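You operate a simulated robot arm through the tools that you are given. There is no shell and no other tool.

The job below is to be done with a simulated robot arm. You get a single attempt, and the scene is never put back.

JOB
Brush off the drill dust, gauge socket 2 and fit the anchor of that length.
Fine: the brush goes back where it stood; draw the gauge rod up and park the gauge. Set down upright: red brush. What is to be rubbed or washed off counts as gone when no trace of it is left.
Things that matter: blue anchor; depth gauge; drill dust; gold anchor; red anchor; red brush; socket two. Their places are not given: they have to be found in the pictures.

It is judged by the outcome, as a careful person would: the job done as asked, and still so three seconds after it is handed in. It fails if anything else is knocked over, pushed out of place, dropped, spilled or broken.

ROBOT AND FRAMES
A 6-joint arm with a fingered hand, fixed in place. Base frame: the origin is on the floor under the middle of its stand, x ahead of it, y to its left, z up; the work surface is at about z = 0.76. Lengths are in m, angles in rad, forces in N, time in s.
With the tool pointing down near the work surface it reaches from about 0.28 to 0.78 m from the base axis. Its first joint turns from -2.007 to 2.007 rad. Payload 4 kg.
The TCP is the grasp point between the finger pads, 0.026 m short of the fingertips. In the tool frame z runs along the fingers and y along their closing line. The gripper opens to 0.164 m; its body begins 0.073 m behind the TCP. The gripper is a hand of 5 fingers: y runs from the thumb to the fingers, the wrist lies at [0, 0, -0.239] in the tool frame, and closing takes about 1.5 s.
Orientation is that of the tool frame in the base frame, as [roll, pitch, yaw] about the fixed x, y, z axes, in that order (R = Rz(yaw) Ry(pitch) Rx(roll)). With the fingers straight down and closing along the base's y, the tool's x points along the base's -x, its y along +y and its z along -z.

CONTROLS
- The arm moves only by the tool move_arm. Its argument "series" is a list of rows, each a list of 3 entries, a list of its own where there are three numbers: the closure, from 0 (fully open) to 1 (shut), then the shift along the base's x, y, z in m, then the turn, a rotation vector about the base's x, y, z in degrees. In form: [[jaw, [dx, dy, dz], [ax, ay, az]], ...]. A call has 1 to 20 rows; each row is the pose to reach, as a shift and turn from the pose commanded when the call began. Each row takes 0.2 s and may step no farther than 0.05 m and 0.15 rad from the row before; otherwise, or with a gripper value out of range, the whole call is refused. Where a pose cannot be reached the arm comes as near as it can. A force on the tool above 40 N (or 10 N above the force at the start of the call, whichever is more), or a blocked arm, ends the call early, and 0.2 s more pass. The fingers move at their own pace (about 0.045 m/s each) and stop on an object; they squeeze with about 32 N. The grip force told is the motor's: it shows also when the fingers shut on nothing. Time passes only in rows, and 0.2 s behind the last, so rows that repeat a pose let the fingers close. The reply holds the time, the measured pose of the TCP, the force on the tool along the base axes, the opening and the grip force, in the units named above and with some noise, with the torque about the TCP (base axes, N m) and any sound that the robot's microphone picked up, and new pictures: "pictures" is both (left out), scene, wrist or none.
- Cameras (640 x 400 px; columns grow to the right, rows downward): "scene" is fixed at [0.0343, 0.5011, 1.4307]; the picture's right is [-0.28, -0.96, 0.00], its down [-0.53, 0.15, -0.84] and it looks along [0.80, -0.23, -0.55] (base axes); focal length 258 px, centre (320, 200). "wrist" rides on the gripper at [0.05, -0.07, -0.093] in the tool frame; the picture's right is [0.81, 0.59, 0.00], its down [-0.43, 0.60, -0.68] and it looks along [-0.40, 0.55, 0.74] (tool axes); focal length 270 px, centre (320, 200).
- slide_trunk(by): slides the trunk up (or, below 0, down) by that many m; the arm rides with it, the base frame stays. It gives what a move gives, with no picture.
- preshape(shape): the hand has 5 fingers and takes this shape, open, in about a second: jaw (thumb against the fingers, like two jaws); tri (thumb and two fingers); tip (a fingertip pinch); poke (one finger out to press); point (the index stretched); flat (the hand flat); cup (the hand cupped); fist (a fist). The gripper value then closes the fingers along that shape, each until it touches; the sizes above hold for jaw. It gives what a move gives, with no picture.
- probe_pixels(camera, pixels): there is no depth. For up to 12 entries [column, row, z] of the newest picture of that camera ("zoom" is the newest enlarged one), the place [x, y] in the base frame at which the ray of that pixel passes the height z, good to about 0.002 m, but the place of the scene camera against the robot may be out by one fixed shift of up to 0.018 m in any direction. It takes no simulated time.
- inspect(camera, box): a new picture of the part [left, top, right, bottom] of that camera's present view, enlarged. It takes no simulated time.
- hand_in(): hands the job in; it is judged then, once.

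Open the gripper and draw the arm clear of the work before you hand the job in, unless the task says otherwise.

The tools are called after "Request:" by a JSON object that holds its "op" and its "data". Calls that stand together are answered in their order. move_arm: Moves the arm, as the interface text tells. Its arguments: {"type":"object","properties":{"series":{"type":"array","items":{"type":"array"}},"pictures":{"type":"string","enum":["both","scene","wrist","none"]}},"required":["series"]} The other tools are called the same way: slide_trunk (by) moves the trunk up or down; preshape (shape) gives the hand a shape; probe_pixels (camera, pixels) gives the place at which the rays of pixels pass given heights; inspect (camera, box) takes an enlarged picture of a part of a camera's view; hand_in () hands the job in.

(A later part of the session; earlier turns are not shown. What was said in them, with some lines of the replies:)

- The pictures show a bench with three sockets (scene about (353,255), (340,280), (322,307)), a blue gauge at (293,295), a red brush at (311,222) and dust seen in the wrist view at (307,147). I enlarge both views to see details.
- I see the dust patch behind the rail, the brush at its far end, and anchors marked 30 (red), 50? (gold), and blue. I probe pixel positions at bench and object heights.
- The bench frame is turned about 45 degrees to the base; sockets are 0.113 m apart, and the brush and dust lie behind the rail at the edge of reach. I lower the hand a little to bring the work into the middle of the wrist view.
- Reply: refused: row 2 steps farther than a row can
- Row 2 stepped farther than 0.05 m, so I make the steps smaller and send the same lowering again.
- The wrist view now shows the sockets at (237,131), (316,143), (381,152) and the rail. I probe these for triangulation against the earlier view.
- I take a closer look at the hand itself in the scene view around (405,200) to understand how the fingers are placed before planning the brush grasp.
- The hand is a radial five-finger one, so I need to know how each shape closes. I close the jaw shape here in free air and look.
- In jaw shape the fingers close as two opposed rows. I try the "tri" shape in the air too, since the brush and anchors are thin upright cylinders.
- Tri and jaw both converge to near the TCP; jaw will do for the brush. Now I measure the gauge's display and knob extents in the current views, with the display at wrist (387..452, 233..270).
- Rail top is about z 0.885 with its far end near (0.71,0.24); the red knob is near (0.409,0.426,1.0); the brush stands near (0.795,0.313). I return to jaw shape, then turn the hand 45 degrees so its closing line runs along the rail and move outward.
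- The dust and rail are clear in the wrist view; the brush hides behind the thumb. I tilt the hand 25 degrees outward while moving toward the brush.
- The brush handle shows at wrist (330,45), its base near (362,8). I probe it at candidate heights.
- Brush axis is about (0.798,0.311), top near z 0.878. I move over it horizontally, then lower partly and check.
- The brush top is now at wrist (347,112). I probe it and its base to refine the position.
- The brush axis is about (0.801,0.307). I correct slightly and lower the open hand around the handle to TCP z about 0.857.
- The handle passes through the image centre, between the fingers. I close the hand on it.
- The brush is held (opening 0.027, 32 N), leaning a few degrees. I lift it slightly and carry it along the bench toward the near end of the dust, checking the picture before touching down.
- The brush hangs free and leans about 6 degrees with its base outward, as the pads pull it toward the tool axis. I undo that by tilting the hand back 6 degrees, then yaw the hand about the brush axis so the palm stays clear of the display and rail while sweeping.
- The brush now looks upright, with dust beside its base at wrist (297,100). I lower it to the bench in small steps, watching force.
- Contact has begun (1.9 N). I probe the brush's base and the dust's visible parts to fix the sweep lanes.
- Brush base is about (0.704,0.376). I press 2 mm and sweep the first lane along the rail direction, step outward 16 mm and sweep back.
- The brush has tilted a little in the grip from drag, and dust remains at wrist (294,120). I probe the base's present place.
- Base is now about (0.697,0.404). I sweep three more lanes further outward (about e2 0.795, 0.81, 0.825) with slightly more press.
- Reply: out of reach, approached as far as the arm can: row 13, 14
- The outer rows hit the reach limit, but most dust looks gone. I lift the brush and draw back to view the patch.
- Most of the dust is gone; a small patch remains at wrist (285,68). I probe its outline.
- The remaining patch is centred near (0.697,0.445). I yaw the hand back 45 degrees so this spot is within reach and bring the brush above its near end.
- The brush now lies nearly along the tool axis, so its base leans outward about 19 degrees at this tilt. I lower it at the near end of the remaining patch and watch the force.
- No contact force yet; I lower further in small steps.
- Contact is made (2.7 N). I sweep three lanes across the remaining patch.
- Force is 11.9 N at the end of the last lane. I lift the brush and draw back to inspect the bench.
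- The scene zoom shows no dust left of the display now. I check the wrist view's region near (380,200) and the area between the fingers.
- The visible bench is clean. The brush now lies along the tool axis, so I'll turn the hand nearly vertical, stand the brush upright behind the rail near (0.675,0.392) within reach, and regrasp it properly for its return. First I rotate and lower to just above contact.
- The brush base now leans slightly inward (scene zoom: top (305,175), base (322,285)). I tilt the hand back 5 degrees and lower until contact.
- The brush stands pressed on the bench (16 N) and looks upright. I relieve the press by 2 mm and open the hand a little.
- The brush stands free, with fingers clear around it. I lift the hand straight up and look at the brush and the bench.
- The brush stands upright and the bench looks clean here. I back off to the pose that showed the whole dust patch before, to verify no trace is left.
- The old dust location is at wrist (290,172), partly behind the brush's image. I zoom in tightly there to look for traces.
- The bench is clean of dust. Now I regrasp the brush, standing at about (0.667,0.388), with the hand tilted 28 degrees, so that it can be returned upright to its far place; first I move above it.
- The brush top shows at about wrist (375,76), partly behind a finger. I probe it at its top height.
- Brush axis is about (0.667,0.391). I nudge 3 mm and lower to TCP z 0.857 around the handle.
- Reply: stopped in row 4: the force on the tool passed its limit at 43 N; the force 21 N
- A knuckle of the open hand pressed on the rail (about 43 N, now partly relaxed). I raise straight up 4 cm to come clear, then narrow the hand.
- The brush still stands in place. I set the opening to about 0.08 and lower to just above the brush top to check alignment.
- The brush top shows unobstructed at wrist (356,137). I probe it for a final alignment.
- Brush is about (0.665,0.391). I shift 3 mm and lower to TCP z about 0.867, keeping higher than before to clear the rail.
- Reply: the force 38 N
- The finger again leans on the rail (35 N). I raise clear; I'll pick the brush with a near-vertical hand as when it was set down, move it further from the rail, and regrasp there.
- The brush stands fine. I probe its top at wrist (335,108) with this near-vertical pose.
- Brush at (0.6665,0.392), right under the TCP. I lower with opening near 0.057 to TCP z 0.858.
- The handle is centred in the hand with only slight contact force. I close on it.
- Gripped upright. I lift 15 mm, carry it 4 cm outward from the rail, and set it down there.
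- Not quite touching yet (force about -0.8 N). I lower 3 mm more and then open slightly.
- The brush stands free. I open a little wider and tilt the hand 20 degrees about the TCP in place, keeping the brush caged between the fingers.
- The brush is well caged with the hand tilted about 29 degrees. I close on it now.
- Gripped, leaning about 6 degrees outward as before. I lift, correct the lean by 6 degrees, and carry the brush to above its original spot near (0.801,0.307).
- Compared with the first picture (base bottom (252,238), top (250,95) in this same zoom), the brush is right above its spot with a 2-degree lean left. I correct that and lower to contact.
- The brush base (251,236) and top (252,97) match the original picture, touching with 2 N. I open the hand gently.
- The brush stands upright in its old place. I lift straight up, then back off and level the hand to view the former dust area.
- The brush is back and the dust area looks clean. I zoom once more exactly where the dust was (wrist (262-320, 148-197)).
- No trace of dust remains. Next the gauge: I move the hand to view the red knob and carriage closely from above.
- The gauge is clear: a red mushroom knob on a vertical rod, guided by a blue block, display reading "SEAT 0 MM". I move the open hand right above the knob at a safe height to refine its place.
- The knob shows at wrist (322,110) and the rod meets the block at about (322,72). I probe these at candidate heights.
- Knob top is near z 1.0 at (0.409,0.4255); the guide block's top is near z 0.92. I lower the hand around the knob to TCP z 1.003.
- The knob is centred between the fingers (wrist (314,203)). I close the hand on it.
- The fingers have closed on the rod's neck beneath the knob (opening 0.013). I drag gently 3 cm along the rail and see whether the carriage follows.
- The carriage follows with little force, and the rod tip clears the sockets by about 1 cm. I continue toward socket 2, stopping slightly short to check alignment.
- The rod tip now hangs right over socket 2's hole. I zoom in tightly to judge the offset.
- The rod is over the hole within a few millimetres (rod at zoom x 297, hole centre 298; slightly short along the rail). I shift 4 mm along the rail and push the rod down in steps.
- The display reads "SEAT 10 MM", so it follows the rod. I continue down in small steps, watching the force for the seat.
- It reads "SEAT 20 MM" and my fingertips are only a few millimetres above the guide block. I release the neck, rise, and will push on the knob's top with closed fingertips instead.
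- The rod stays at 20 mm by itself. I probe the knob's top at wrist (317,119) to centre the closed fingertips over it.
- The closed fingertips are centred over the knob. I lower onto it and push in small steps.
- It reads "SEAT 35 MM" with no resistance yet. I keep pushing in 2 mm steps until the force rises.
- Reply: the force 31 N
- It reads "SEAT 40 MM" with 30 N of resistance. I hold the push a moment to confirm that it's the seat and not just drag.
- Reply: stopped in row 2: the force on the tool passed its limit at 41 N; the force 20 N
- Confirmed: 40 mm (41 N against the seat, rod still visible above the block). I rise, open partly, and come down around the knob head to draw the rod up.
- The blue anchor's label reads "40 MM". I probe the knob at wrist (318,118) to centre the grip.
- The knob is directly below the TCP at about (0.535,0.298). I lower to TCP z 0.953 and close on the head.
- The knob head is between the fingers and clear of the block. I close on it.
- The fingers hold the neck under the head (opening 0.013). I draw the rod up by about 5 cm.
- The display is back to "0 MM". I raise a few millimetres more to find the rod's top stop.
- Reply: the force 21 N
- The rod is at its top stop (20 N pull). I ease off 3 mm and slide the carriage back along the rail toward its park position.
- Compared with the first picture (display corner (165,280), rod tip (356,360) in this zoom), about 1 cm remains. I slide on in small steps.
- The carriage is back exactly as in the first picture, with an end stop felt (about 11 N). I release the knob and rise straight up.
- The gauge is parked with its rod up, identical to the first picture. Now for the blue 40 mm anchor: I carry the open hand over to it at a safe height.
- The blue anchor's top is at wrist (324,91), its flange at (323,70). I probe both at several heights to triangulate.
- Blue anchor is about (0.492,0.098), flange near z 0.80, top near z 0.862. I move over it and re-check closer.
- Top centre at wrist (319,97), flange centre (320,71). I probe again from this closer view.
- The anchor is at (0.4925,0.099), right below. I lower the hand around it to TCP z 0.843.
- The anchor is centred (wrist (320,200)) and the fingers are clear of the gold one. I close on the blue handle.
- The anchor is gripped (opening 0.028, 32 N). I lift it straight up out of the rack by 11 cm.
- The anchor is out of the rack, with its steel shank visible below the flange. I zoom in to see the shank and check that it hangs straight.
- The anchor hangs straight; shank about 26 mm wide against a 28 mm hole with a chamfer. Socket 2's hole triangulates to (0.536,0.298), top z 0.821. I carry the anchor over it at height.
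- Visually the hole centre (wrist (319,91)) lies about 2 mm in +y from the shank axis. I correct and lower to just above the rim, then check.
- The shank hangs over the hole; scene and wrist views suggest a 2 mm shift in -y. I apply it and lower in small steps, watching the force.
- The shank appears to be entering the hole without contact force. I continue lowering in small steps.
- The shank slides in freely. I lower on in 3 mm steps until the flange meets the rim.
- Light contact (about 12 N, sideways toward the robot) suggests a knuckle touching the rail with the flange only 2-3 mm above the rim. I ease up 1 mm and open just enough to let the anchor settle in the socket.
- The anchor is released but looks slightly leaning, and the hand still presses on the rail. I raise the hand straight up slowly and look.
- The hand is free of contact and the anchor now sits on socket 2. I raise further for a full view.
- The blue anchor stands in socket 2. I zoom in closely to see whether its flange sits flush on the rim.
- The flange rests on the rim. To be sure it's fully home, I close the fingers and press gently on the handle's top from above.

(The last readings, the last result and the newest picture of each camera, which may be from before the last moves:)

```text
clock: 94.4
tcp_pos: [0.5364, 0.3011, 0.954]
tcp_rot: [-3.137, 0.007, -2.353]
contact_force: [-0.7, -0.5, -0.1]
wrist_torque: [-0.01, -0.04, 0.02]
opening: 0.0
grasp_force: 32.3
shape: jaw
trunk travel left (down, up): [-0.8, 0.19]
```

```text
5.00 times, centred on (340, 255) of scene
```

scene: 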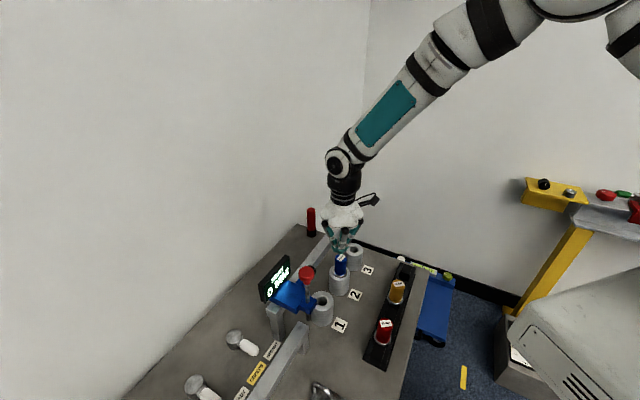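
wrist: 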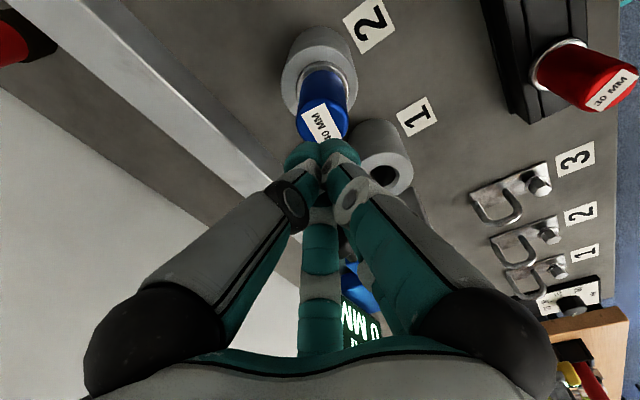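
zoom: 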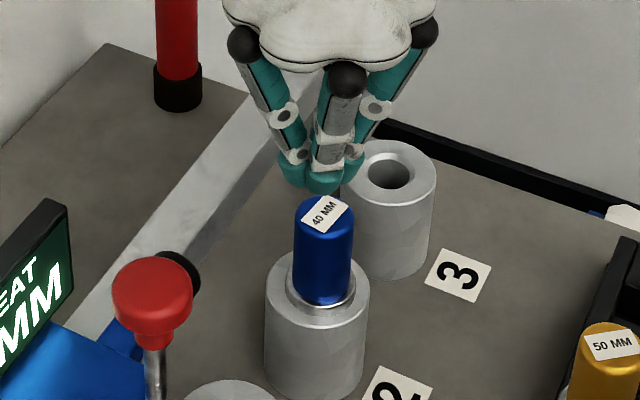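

The fingertips hover about 1-2 cm above the handle. I centre 2 mm and press down in small steps.

Request:
{"op": "move_arm", "data": {"series": [[1.0, [-0.002, -0.002, -0.01], [0, 0, 0]], [1.0, [-0.002, -0.002, -0.018], [0, 0, 0]], [1.0, [-0.002, -0.002, -0.023], [0, 0, 0]], [1.0, [-0.002, -0.002, -0.027], [0, 0, 0]], [1.0, [-0.002, -0.002, -0.031], [0, 0, 0]]]}}

Request:
{"op": "inspect", "data": {"camera": "scene", "box": [310, 215, 370, 295]}}

```text
clock: 95.6
tcp_pos: [0.5329, 0.2975, 0.9237]
tcp_rot: [-3.135, 0.004, -2.353]
contact_force: [0.3, -0.9, -0.5]
wrist_torque: [-0.01, -0.01, 0.0]
opening: 0.0
grasp_force: 31.7
shape: jaw
trunk travel left (down, up): [-0.8, 0.19]
```

scene: 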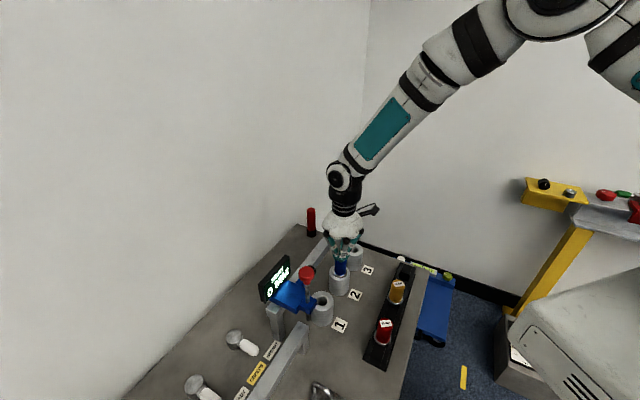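
wrist: 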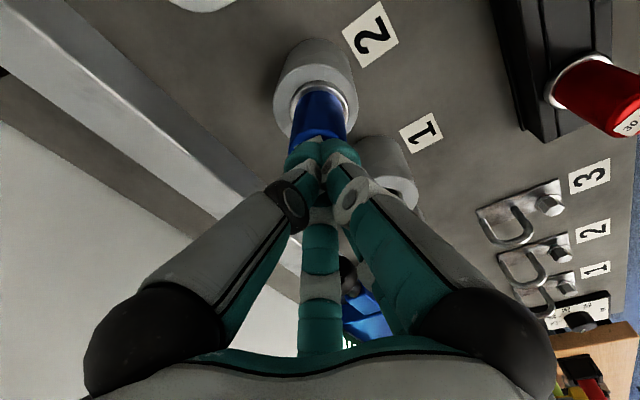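

```text
5.00 times, centred on (340, 255) of scene
```

zoom: 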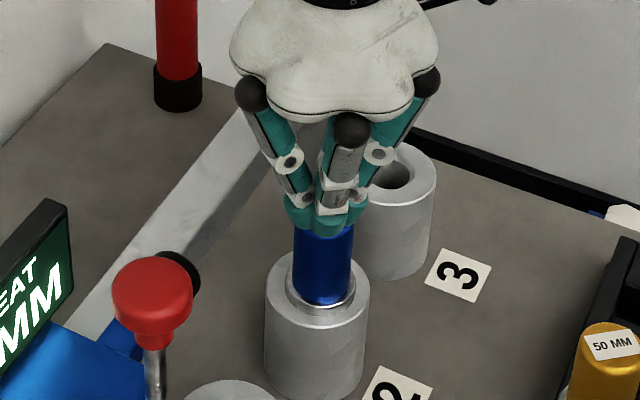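

The fingertips now cover the label but show no force yet. I continue down in 2 mm steps.

Request:
{"op": "move_arm", "data": {"series": [[1.0, [0, 0, -0.002], [0, 0, 0]], [1.0, [0, 0, -0.004], [0, 0, 0]], [1.0, [0, 0, -0.006], [0, 0, 0]], [1.0, [0, 0, -0.008], [0, 0, 0]], [1.0, [0, 0, -0.01], [0, 0, 0]]], "pictures": "scene"}}

Request:
{"op": "inspect", "data": {"camera": "scene", "box": [310, 215, 370, 295]}}

```text
clock: 96.5
tcp_pos: [0.5353, 0.2986, 0.9224]
tcp_rot: [-3.134, 0.014, -2.354]
contact_force: [-3.8, -3.1, 21.8]
wrist_torque: [-0.21, 0.32, 0.01]
opening: 0.0
grasp_force: 32.0
shape: jaw
trunk travel left (down, up): [-0.8, 0.19]
stopped in row 4: the force on the tool passed its limit at 43 N (the readings are from after the stop); the commanded pose is now the measured one
```

scene: 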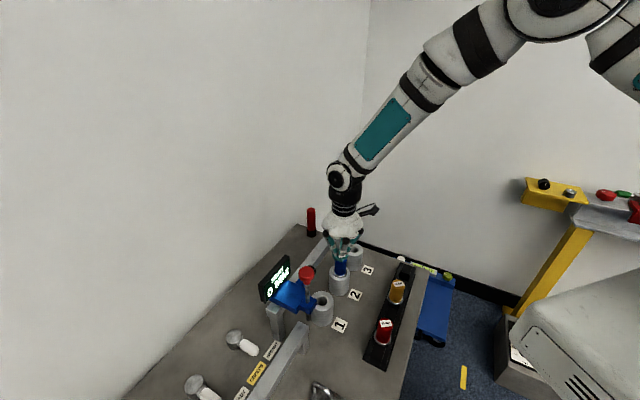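

```text
5.00 times, centred on (340, 255) of scene
```

zoom: 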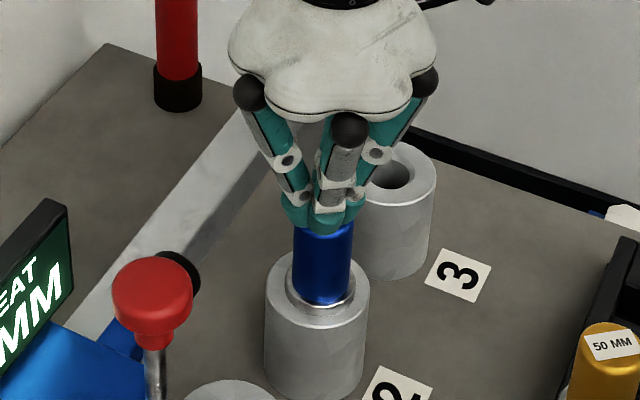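

Pressing meets solid resistance (43 N) with no further travel, so the anchor is fully seated. I rise, open the hand, and draw clear for a final look.

Request:
{"op": "move_arm", "data": {"series": [[1.0, [0, 0, 0.02], [0, 0, 0]], [1.0, [0, 0, 0.06], [0, 0, 0]], [0.8, [-0.01, -0.02, 0.1], [0, 0, 0]], [0.5, [-0.03, -0.05, 0.13], [0, 0, 0]], [0.2, [-0.05, -0.08, 0.16], [0, 0, 0]], [0.0, [-0.07, -0.11, 0.19], [0, 0, 0]], [0.0, [-0.09, -0.14, 0.22], [0, 0, 0]], [0.0, [-0.11, -0.17, 0.25], [0, 0, 0]], [0.0, [-0.12, -0.19, 0.28], [0, 0, 0]]]}}

Request:
{"op": "inspect", "data": {"camera": "scene", "box": [240, 190, 440, 350]}}

Request:
{"op": "inspect", "data": {"camera": "scene", "box": [270, 190, 380, 270]}}

Request:
{"op": "inspect", "data": {"camera": "scene", "box": [322, 250, 358, 295]}}

Request:
{"op": "inspect", "data": {"camera": "scene", "box": [250, 240, 350, 330]}}

```text
clock: 98.5
tcp_pos: [0.4144, 0.1072, 1.2018]
tcp_rot: [-3.137, 0.011, -2.353]
contact_force: [0.2, -0.1, 0.3]
wrist_torque: [0.0, 0.0, 0.0]
opening: 0.1123
grasp_force: 0.0
shape: jaw
trunk travel left (down, up): [-0.8, 0.19]
```

scene: 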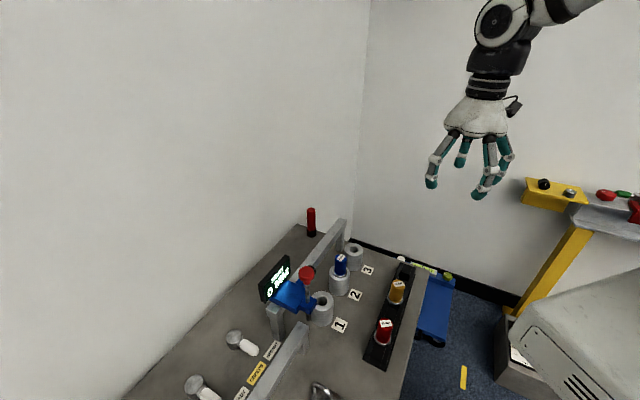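
wrist: 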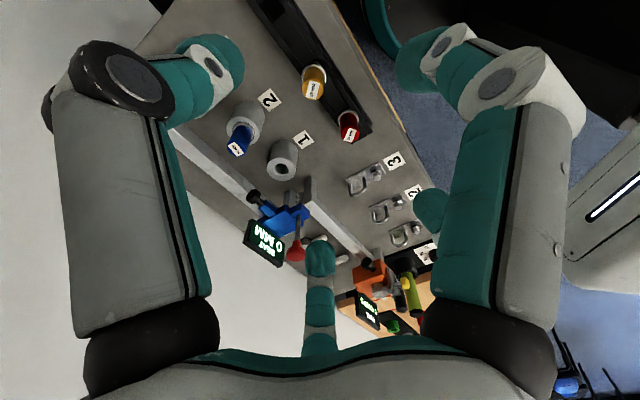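

```text
2.50 times, centred on (340, 270) of scene
```

zoom: 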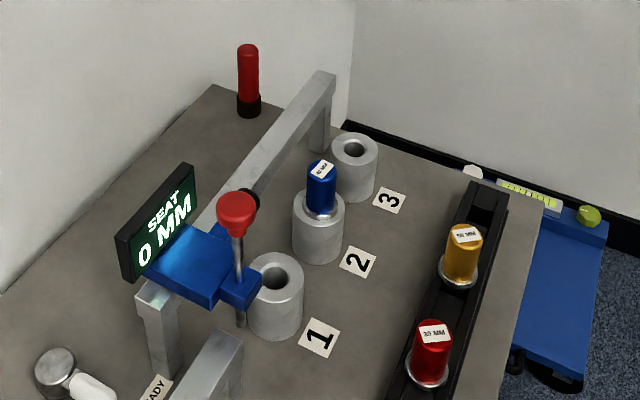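

```text
5.00 times, centred on (325, 230) of scene
```

zoom: 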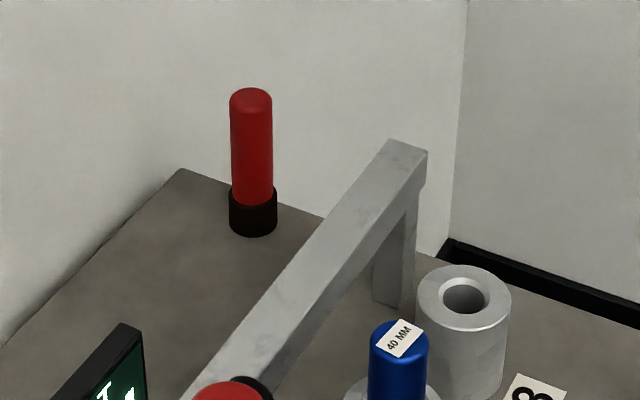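

```text
8.89 times, centred on (340, 272) of scene
```

zoom: 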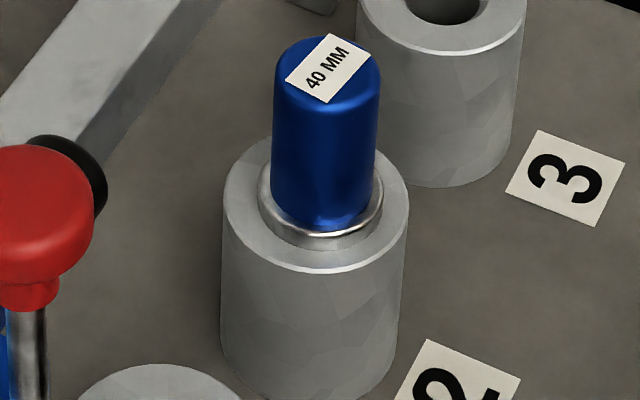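

```text
4.44 times, centred on (300, 285) of scene
```

zoom: 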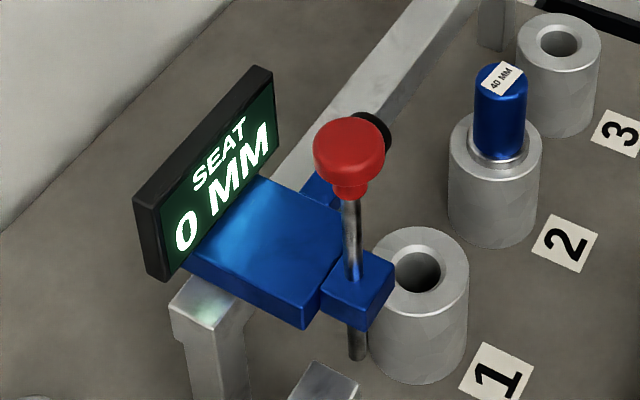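

All is in place: the dust is gone, the brush stands upright in its old spot, and the gauge is parked with its rod up at "0 MM". The blue 40 mm anchor is seated in socket 2, the gold and red ones are untouched, and the hand is open and clear. I hand the job in.

Request:
{"op": "hand_in", "data": {}}

```text
The job is handed in.
```

The job is handed in: I brushed off the drill dust, gauged socket 2 at 40 mm, and fitted the blue 40 mm anchor in it. The final pictures back this up, but no judging result has come back yet.

- **Dust:** no trace is left in close-up views of the bench behind the rail.
- **Brush:** it stands upright within about 2 mm of its original spot, judged by matching the first picture.
- **Gauge:** the display read "SEAT 40 MM" with the rod bottomed in socket 2, and held there under 41 N. The rod is drawn up to its top stop, and the gauge is back at its end stop reading "0 MM".
- **Anchor:** its flange rests on the rim of socket 2. Pressing on it with about 43 N gave no further travel.
- **Other anchors:** the gold and red anchors were not touched and look unmoved.

The fingers pressed against the fixed rail a few times, once at 43 N while regrasping the brush. Nothing looks shifted or marked from it. The hand is open and clear of the work.
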